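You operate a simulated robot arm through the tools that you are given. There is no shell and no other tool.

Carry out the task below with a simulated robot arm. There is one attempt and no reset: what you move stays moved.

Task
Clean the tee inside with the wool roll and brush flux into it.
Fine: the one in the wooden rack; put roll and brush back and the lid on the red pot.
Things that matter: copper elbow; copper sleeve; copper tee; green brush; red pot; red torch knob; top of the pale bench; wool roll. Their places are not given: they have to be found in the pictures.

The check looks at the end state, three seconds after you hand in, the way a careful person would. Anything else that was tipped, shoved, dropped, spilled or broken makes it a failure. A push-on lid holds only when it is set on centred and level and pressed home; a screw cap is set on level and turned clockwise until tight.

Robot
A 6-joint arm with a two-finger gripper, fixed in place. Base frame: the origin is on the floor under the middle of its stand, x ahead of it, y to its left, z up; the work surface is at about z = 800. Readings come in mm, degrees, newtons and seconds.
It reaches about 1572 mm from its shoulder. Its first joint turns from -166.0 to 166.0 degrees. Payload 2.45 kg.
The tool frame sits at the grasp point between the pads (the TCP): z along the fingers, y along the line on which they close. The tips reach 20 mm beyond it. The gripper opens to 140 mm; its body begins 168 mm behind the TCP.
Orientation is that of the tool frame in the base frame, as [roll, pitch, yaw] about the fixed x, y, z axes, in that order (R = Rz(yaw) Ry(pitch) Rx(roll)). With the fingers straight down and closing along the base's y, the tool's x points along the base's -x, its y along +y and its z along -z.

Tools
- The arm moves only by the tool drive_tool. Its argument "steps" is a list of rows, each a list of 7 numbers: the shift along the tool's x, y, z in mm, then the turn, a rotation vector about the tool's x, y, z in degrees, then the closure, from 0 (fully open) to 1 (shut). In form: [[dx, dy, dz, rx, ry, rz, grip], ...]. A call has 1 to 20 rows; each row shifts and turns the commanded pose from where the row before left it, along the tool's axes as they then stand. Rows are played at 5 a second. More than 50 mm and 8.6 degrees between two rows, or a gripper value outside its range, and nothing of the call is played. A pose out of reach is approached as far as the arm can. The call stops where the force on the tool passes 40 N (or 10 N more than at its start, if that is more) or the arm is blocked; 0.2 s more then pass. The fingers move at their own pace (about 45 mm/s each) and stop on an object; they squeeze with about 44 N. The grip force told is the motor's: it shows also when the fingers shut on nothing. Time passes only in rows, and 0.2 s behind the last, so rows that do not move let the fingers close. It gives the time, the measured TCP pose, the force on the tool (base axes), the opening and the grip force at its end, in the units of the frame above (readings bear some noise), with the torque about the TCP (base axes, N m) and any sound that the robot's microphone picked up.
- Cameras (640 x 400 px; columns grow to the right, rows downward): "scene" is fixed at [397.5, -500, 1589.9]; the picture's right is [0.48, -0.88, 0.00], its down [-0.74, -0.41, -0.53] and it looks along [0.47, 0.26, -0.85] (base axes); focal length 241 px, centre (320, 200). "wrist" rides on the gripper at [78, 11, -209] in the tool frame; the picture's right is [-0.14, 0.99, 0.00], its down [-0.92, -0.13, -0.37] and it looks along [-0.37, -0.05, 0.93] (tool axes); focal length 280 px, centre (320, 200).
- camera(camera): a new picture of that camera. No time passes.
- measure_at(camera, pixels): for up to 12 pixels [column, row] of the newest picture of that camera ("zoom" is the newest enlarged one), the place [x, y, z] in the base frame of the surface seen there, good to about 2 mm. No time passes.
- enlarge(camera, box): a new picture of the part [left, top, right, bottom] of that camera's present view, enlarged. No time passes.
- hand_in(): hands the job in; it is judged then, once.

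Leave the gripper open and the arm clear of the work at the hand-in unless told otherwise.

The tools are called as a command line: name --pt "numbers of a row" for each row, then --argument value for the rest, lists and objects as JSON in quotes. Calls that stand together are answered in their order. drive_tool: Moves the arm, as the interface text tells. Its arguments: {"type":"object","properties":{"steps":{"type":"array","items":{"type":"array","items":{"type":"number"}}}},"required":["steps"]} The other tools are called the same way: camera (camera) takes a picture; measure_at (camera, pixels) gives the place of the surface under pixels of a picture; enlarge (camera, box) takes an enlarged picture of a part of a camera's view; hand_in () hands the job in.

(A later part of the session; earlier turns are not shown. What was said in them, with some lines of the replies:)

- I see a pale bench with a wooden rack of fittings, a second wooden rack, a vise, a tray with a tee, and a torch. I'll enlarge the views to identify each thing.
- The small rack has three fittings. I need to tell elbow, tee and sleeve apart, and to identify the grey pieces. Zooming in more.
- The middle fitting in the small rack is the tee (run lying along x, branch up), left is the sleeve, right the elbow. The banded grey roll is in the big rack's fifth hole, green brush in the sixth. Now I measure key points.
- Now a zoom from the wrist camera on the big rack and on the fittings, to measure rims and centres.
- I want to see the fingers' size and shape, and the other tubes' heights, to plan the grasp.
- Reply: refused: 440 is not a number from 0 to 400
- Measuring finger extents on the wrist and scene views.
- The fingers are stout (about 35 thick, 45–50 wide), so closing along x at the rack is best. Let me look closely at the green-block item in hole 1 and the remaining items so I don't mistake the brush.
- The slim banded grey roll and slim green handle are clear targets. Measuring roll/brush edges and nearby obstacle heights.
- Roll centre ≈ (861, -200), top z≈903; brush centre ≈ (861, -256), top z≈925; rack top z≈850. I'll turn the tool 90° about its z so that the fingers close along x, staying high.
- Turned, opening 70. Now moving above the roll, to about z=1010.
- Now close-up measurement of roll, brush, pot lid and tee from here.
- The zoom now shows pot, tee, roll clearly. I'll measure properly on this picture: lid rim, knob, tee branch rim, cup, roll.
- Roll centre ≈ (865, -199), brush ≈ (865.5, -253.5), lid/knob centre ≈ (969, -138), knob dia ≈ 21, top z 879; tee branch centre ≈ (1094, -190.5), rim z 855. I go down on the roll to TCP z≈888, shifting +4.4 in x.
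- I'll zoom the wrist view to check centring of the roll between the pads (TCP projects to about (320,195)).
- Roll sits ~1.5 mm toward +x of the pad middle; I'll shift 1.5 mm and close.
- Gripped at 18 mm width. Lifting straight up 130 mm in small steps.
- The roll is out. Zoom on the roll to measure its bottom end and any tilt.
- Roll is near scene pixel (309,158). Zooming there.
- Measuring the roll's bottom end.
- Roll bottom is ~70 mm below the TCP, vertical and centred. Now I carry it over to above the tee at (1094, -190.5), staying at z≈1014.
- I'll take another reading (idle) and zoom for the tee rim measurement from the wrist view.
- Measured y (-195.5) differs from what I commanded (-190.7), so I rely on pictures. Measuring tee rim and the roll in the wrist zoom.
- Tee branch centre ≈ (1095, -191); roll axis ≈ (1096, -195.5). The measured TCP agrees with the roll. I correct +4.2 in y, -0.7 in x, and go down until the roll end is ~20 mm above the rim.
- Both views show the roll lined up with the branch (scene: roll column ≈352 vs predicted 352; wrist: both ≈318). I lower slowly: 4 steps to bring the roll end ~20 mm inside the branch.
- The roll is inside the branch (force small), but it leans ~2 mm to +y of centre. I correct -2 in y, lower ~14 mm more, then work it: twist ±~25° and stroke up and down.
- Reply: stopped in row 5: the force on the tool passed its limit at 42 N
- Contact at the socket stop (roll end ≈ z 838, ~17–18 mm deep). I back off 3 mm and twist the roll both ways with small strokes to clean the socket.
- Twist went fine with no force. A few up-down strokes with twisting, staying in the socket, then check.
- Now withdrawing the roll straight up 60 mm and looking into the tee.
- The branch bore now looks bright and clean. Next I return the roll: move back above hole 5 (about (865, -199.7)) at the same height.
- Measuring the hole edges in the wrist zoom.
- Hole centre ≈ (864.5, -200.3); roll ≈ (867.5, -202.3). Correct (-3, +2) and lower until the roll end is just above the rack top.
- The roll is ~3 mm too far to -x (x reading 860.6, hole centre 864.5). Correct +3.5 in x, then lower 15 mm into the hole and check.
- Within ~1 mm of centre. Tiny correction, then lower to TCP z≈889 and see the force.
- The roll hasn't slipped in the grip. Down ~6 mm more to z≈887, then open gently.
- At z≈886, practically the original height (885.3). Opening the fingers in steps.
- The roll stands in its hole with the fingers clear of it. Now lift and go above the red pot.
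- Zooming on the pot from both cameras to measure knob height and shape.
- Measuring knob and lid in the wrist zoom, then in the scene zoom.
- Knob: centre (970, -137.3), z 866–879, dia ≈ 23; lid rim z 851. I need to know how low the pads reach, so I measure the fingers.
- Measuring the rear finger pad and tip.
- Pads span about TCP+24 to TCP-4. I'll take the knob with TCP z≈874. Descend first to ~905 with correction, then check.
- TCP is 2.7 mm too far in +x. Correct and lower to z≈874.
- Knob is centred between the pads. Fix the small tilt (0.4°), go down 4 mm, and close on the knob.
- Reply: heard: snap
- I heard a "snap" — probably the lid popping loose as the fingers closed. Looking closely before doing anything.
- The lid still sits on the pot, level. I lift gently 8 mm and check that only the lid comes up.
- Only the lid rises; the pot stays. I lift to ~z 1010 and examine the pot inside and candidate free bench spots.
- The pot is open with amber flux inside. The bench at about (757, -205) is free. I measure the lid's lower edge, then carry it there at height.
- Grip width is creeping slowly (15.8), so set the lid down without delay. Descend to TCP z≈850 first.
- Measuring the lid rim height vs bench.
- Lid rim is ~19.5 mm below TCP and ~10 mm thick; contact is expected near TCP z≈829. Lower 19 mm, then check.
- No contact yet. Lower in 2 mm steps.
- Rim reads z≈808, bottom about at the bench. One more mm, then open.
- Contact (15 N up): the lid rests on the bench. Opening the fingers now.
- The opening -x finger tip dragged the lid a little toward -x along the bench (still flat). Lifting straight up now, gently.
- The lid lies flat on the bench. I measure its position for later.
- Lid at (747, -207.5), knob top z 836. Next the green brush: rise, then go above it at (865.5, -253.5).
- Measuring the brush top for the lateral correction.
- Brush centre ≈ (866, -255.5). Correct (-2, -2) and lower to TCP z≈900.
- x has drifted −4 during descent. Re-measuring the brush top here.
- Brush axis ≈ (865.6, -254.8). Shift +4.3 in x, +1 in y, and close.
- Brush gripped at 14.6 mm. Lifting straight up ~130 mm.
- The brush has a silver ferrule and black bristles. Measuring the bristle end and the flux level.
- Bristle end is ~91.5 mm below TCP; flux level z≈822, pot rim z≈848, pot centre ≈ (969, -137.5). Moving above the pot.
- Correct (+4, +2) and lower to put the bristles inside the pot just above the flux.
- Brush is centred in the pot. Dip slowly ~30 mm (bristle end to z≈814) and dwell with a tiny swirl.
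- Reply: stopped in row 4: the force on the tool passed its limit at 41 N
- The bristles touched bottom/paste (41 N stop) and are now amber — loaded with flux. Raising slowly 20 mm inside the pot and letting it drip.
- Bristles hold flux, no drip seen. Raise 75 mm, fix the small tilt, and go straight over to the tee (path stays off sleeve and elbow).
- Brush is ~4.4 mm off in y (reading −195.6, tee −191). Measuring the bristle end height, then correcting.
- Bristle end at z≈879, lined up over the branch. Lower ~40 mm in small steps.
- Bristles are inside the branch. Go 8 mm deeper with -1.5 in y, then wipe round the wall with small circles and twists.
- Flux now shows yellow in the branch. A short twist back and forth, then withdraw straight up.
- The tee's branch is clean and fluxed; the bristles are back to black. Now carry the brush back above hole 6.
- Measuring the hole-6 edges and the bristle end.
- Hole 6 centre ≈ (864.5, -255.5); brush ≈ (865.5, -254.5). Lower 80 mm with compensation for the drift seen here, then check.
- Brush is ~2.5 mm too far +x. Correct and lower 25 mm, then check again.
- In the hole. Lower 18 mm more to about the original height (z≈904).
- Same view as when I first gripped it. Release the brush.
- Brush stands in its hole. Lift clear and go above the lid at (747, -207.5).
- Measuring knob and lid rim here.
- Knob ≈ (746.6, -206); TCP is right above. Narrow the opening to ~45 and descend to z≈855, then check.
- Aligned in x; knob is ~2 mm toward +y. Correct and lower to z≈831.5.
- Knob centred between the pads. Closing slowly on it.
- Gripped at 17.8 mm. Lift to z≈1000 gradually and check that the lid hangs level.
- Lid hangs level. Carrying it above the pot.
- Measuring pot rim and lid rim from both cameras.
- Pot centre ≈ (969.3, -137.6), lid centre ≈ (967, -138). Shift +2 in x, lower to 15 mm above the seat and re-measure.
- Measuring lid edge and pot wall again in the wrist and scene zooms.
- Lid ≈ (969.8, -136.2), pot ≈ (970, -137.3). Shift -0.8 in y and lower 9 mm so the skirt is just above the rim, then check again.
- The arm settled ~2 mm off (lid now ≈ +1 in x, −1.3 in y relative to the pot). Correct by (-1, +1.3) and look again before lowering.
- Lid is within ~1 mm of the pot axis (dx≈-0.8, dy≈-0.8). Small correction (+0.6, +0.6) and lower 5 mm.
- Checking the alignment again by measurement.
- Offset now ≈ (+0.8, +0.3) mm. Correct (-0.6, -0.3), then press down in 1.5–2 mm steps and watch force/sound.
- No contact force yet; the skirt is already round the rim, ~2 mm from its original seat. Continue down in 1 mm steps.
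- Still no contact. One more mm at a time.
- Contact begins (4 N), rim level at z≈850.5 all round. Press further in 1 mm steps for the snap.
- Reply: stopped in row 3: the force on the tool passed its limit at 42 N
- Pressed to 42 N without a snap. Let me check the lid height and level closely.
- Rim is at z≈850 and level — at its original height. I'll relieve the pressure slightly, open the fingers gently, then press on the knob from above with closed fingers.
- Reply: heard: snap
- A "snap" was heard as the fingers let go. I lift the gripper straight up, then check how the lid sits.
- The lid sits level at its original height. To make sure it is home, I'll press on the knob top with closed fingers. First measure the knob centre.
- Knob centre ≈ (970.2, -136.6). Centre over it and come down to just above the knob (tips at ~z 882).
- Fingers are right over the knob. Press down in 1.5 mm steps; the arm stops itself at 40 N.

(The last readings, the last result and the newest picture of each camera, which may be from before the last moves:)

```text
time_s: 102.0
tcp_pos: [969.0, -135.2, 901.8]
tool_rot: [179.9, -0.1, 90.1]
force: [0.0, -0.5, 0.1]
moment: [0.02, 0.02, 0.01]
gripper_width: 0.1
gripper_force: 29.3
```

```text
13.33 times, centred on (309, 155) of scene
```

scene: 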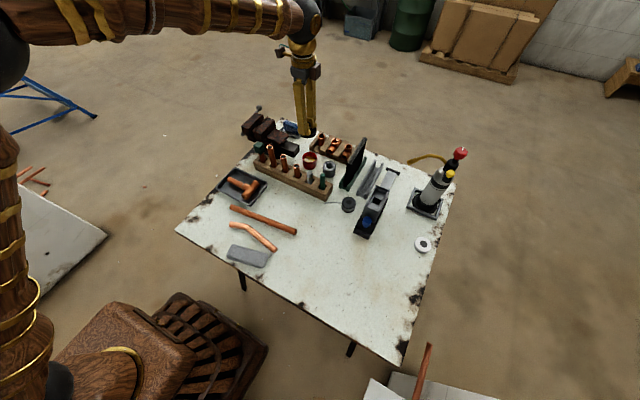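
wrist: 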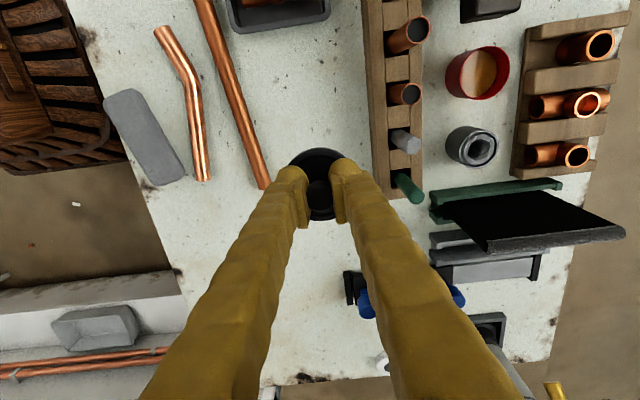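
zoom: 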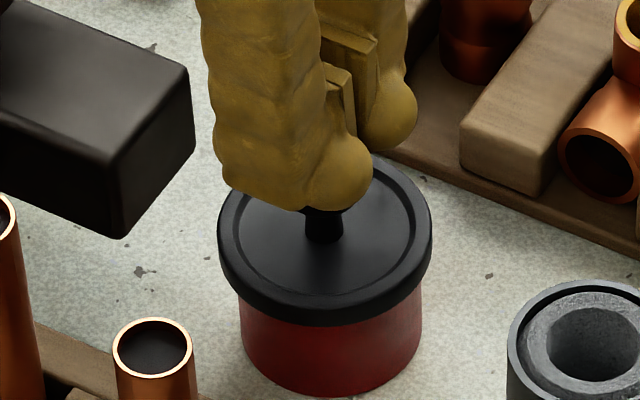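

No contact yet. Continue pressing down in small steps.

drive_tool --pt "0 0 1.5 0 0 0 1" --pt "0 0 1 0 0 0 1" --pt "0 0 1 0 0 0 1" --pt "0 0 1 0 0 0 1" --pt "0 0 0 0 0 0 1"

enlarge --camera "scene" --box '[285, 140, 333, 170]'

enlarge --camera "wrist" --box '[240, 130, 400, 230]'

```text
time_s: 103.2
tcp_pos: [968.5, -136.6, 898.2]
tool_rot: [179.9, 0.0, 90.0]
force: [1.7, -3.3, 11.2]
moment: [-0.12, -0.04, 0.0]
gripper_width: 5.8
gripper_force: 29.7
```

```text
13.33 times, centred on (309, 155) of scene
```

zoom: 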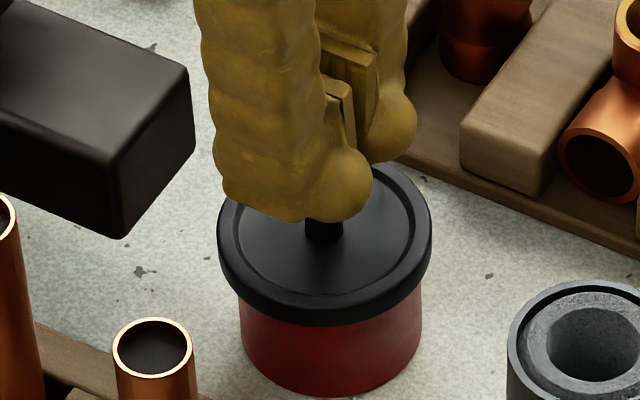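

```text
4.00 times, centred on (320, 180) of wrist
```

zoom: 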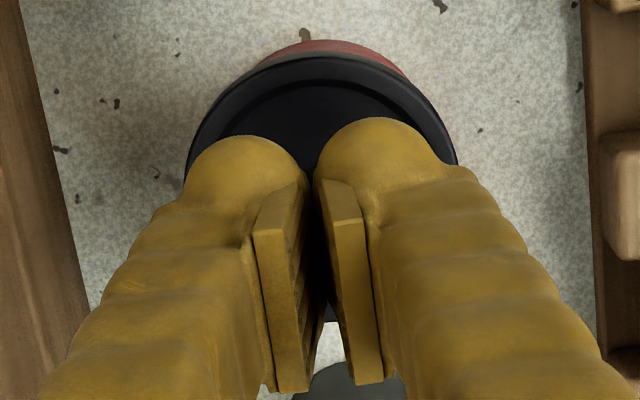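

The knob wedges the fingers apart, which isn't a clean press. I'll raise, shift ~15 mm in +x so one finger tip sits right on the knob's centre, and press with that.

drive_tool --pt "0 0 -3 0 0 0 1" --pt "0 0 -9 0 0 0 1" --pt "-0.5 14.5 0 0 0 0 1" --pt "0 0 0 0 0 0 1" --pt "0 0 6 0 0 0 1" --pt "0 0 0 0 0 0 1"

enlarge --camera "scene" --box '[285, 140, 333, 170]'

enlarge --camera "wrist" --box '[240, 130, 400, 230]'

```text
time_s: 104.6
tcp_pos: [983.4, -134.8, 901.0]
tool_rot: [179.9, -0.2, 90.1]
force: [0.1, 0.0, 0.5]
moment: [0.02, 0.02, -0.03]
gripper_width: 0.1
gripper_force: 30.0
```

```text
13.33 times, centred on (309, 155) of scene
```

zoom: 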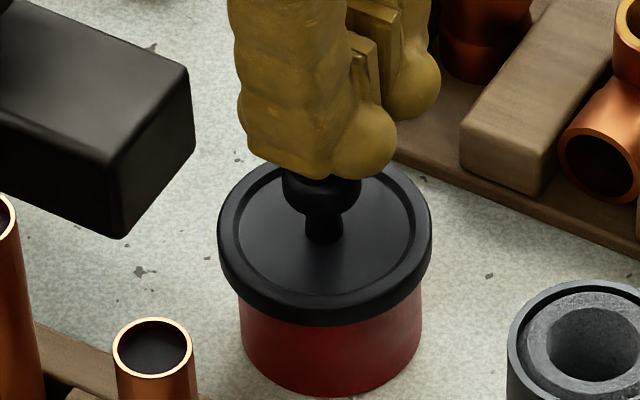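

```text
4.00 times, centred on (320, 180) of wrist
```

zoom: 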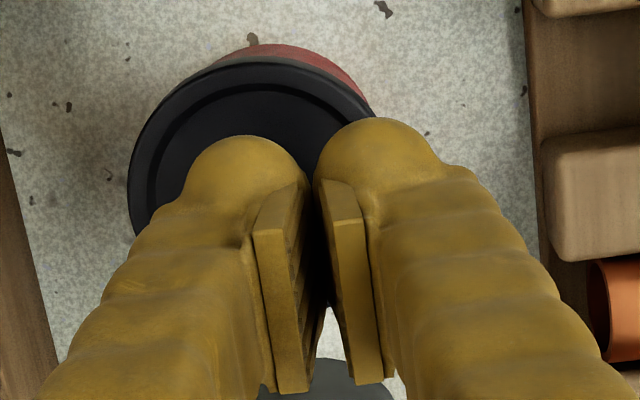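

The -x finger tip is over the knob. Press down in 1 mm steps.

drive_tool --pt "-1.5 0 1 0 0 0 1" --pt "0 0 1 0 0 0 1" --pt "0 0 1 0 0 0 1" --pt "0 0 1 0 0 0 1" --pt "0 0 0 0 0 0 1"

```text
time_s: 105.8
tcp_pos: [984.8, -137.2, 896.8]
tool_rot: [179.9, -0.1, 90.1]
force: [1.1, -0.8, 2.2]
moment: [0.0, 0.02, -0.02]
gripper_width: 0.0
gripper_force: 29.6
```

drive_tool --pt "0 0 1 0 0 0 1" --pt "0 0 0 0 0 0 1"

enlarge --camera "scene" --box '[285, 140, 333, 170]'

```text
time_s: 106.4
tcp_pos: [983.3, -138.1, 896.0]
tool_rot: [179.9, -0.1, 90.1]
force: [-3.2, 1.2, 10.3]
moment: [0.08, 0.14, -0.01]
gripper_width: 0.1
gripper_force: 29.1
```

```text
13.33 times, centred on (309, 155) of scene
```

zoom: 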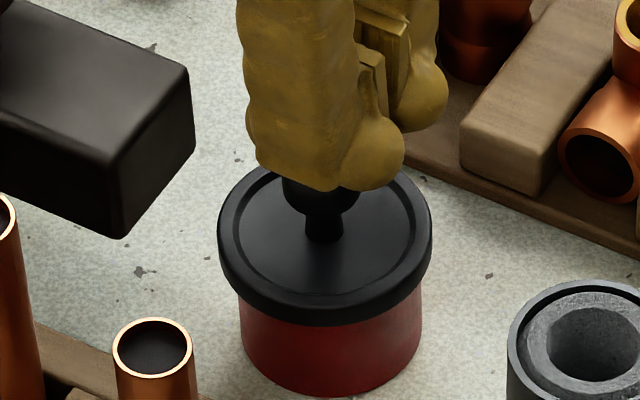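

10 N on the knob. Keep pressing in small steps toward ~35 N.

drive_tool --pt "0 0 0.8 0 0 0 1" --pt "0 0 0 0 0 0 1"

drive_tool --pt "0 0 0.8 0 0 0 1" --pt "0 0 0 0 0 0 1"

enlarge --camera "scene" --box '[285, 140, 333, 170]'

```text
time_s: 107.0
tcp_pos: [983.8, -138.7, 897.3]
tool_rot: [179.8, -0.1, 90.0]
force: [-4.8, 0.2, 22.2]
moment: [0.0, 0.36, 0.0]
gripper_width: 0.2
gripper_force: 29.4
```

```text
time_s: 107.6
tcp_pos: [983.2, -138.1, 895.5]
tool_rot: [179.8, -0.1, 90.1]
force: [-9.7, -2.2, 38.0]
moment: [-0.03, 0.59, 0.04]
gripper_width: 0.0
gripper_force: 29.2
```

```text
13.33 times, centred on (309, 155) of scene
```

zoom: 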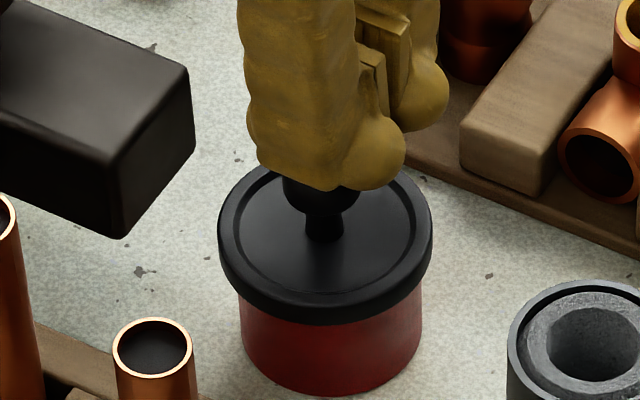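

38 N straight down on the knob and no further movement or sound — the lid is home. Raise clear of it now.

drive_tool --pt "0 0 -1 0 0 0 1" --pt "0 0 -2 0 0 0 1" --pt "0 0 -5 0 0 0 1" --pt "0 0 -20 0 0 0 1" --pt "0 0 -40 0 0 0 0.9" --pt "0 0 -45 0 0 0 0.7" --pt "0 0 -45 0 0 0 0.5" --pt "0 0 0 0 0 0 0.4"

enlarge --camera "scene" --box '[293, 143, 325, 175]'

measure_at --camera "zoom" --pixels '[[322, 110], [322, 140], [322, 200], [322, 225], [322, 245], [322, 260], [322, 275], [230, 180], [420, 180], [322, 320], [400, 130], [260, 130]]'

camera --camera "wrist"

```text
time_s: 109.4
tcp_pos: [981.2, -138.8, 1053.3]
tool_rot: [179.9, -0.1, 90.1]
force: [0.7, 0.2, -0.4]
moment: [0.0, -0.01, 0.01]
gripper_width: 81.8
gripper_force: 0.1
```

```text
12.50 times, centred on (309, 159) of scene
```

zoom: 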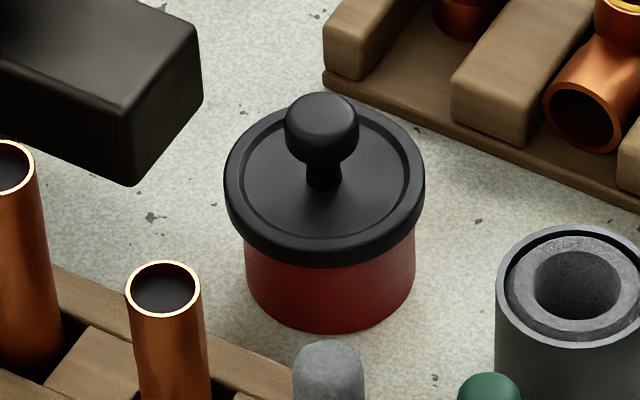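

```text
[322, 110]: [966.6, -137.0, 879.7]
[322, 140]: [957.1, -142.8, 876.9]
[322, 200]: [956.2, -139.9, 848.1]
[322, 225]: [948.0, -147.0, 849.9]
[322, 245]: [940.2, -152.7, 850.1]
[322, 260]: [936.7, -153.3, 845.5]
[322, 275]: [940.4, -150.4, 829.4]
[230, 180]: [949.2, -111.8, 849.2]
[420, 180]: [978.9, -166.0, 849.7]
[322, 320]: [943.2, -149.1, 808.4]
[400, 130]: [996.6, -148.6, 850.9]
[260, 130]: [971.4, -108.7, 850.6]
```

```text
taken
```

wrist: 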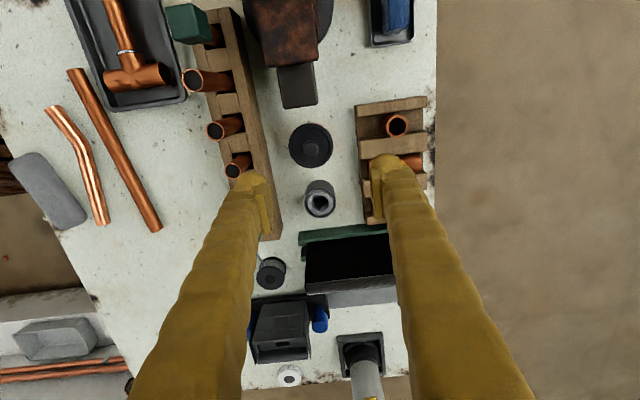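

The lid sits level and unchanged. Now I rise further, and check roll, brush, tee and the bench where the lid lay.

drive_tool --pt "10 -20 -40 0 0 0 0.3" --pt "10 -30 -35 0 0 0 0.2" --pt "10 -30 -35 0 0 0 0.1" --pt "10 -40 -20 0 0 0 0" --pt "0 -40 -20 0 0 0 0" --pt "0 0 0 0 0 0 0"

camera --camera "scene"

enlarge --camera "scene" --box '[210, 100, 370, 200]'

enlarge --camera "scene" --box '[260, 170, 356, 230]'

camera --camera "wrist"

```text
time_s: 110.8
tcp_pos: [819.9, -98.7, 1202.0]
tool_rot: [179.9, 0.0, 90.1]
force: [0.5, -1.0, -0.3]
moment: [-0.01, 0.01, -0.04]
gripper_width: 139.9
gripper_force: 0.1
```

```text
taken
```

scene: 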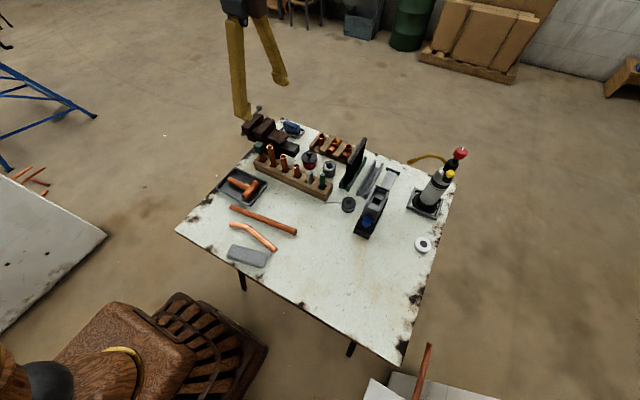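

```text
4.00 times, centred on (290, 150) of scene
```

zoom: 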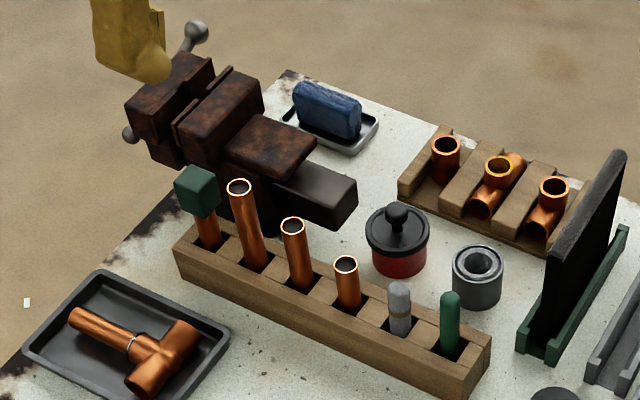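

```text
6.67 times, centred on (308, 200) of scene
```

zoom: 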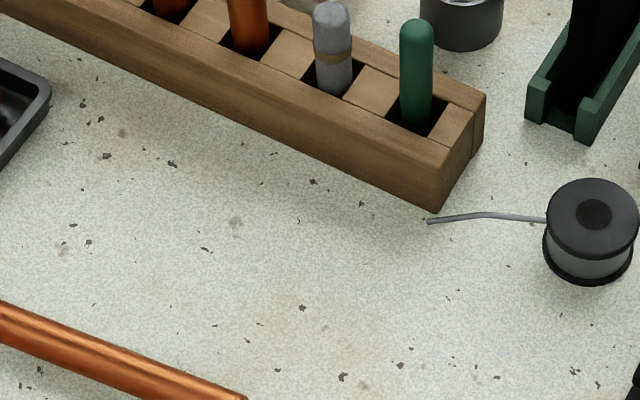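

```text
taken
```

wrist: 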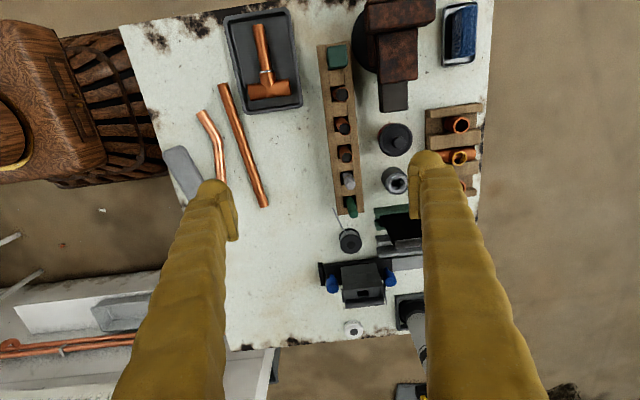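

Everything is in place. A last close look at the tee, roll/brush and lid.

enlarge --camera "scene" --box '[316, 132, 356, 157]'

enlarge --camera "scene" --box '[296, 145, 344, 190]'

```text
16.00 times, centred on (336, 144) of scene
```

zoom: 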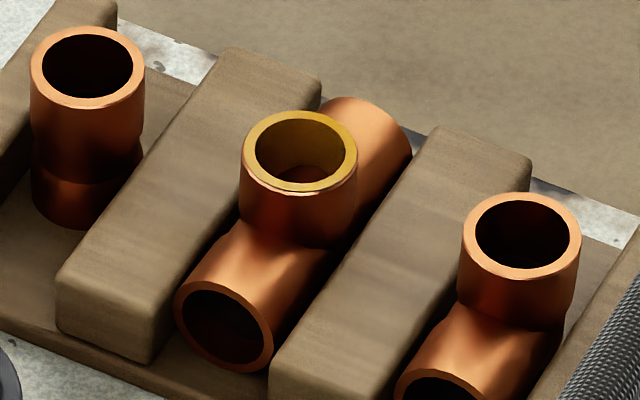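

```text
8.89 times, centred on (320, 168) of scene
```

zoom: 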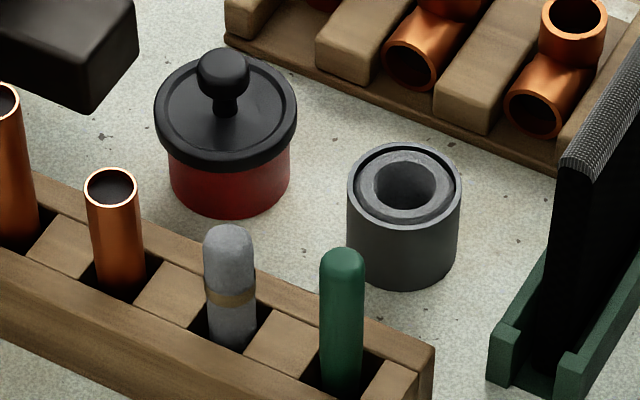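

The tee's branch is clean and fluxed. The roll and brush stand in their holes, the lid is on level and pressed down, and nothing else was disturbed. The gripper is open and the arm is clear, so I'm handing in.

hand_in

```text
The job is handed in.
```

I cleaned the upward-facing socket of the tee in the wooden rack with the wool roll and brushed flux into it. The job is handed in; no verdict has come back yet.

- **Tee:** The upward socket turned bright after the wool roll, and its bore and rim now show amber flux. I did not clean or flux the two horizontal openings, which I couldn't reach with the tee lying in the rack.
- **Roll and brush:** Both are back upright in their own holes in the long rack.
- **Red pot:** The lid is back on, level and at its original height. I heard a snap as the fingers released it, and a further 38 N press on the knob did not move it. I did not try pulling it to confirm it holds.
- **Everything else:** I saw nothing else moved, tipped or spilled. The lid rested on the bench while I worked and slid about 10 mm there when I released it, but it left no mark.

The gripper is open and the arm is clear of the bench.
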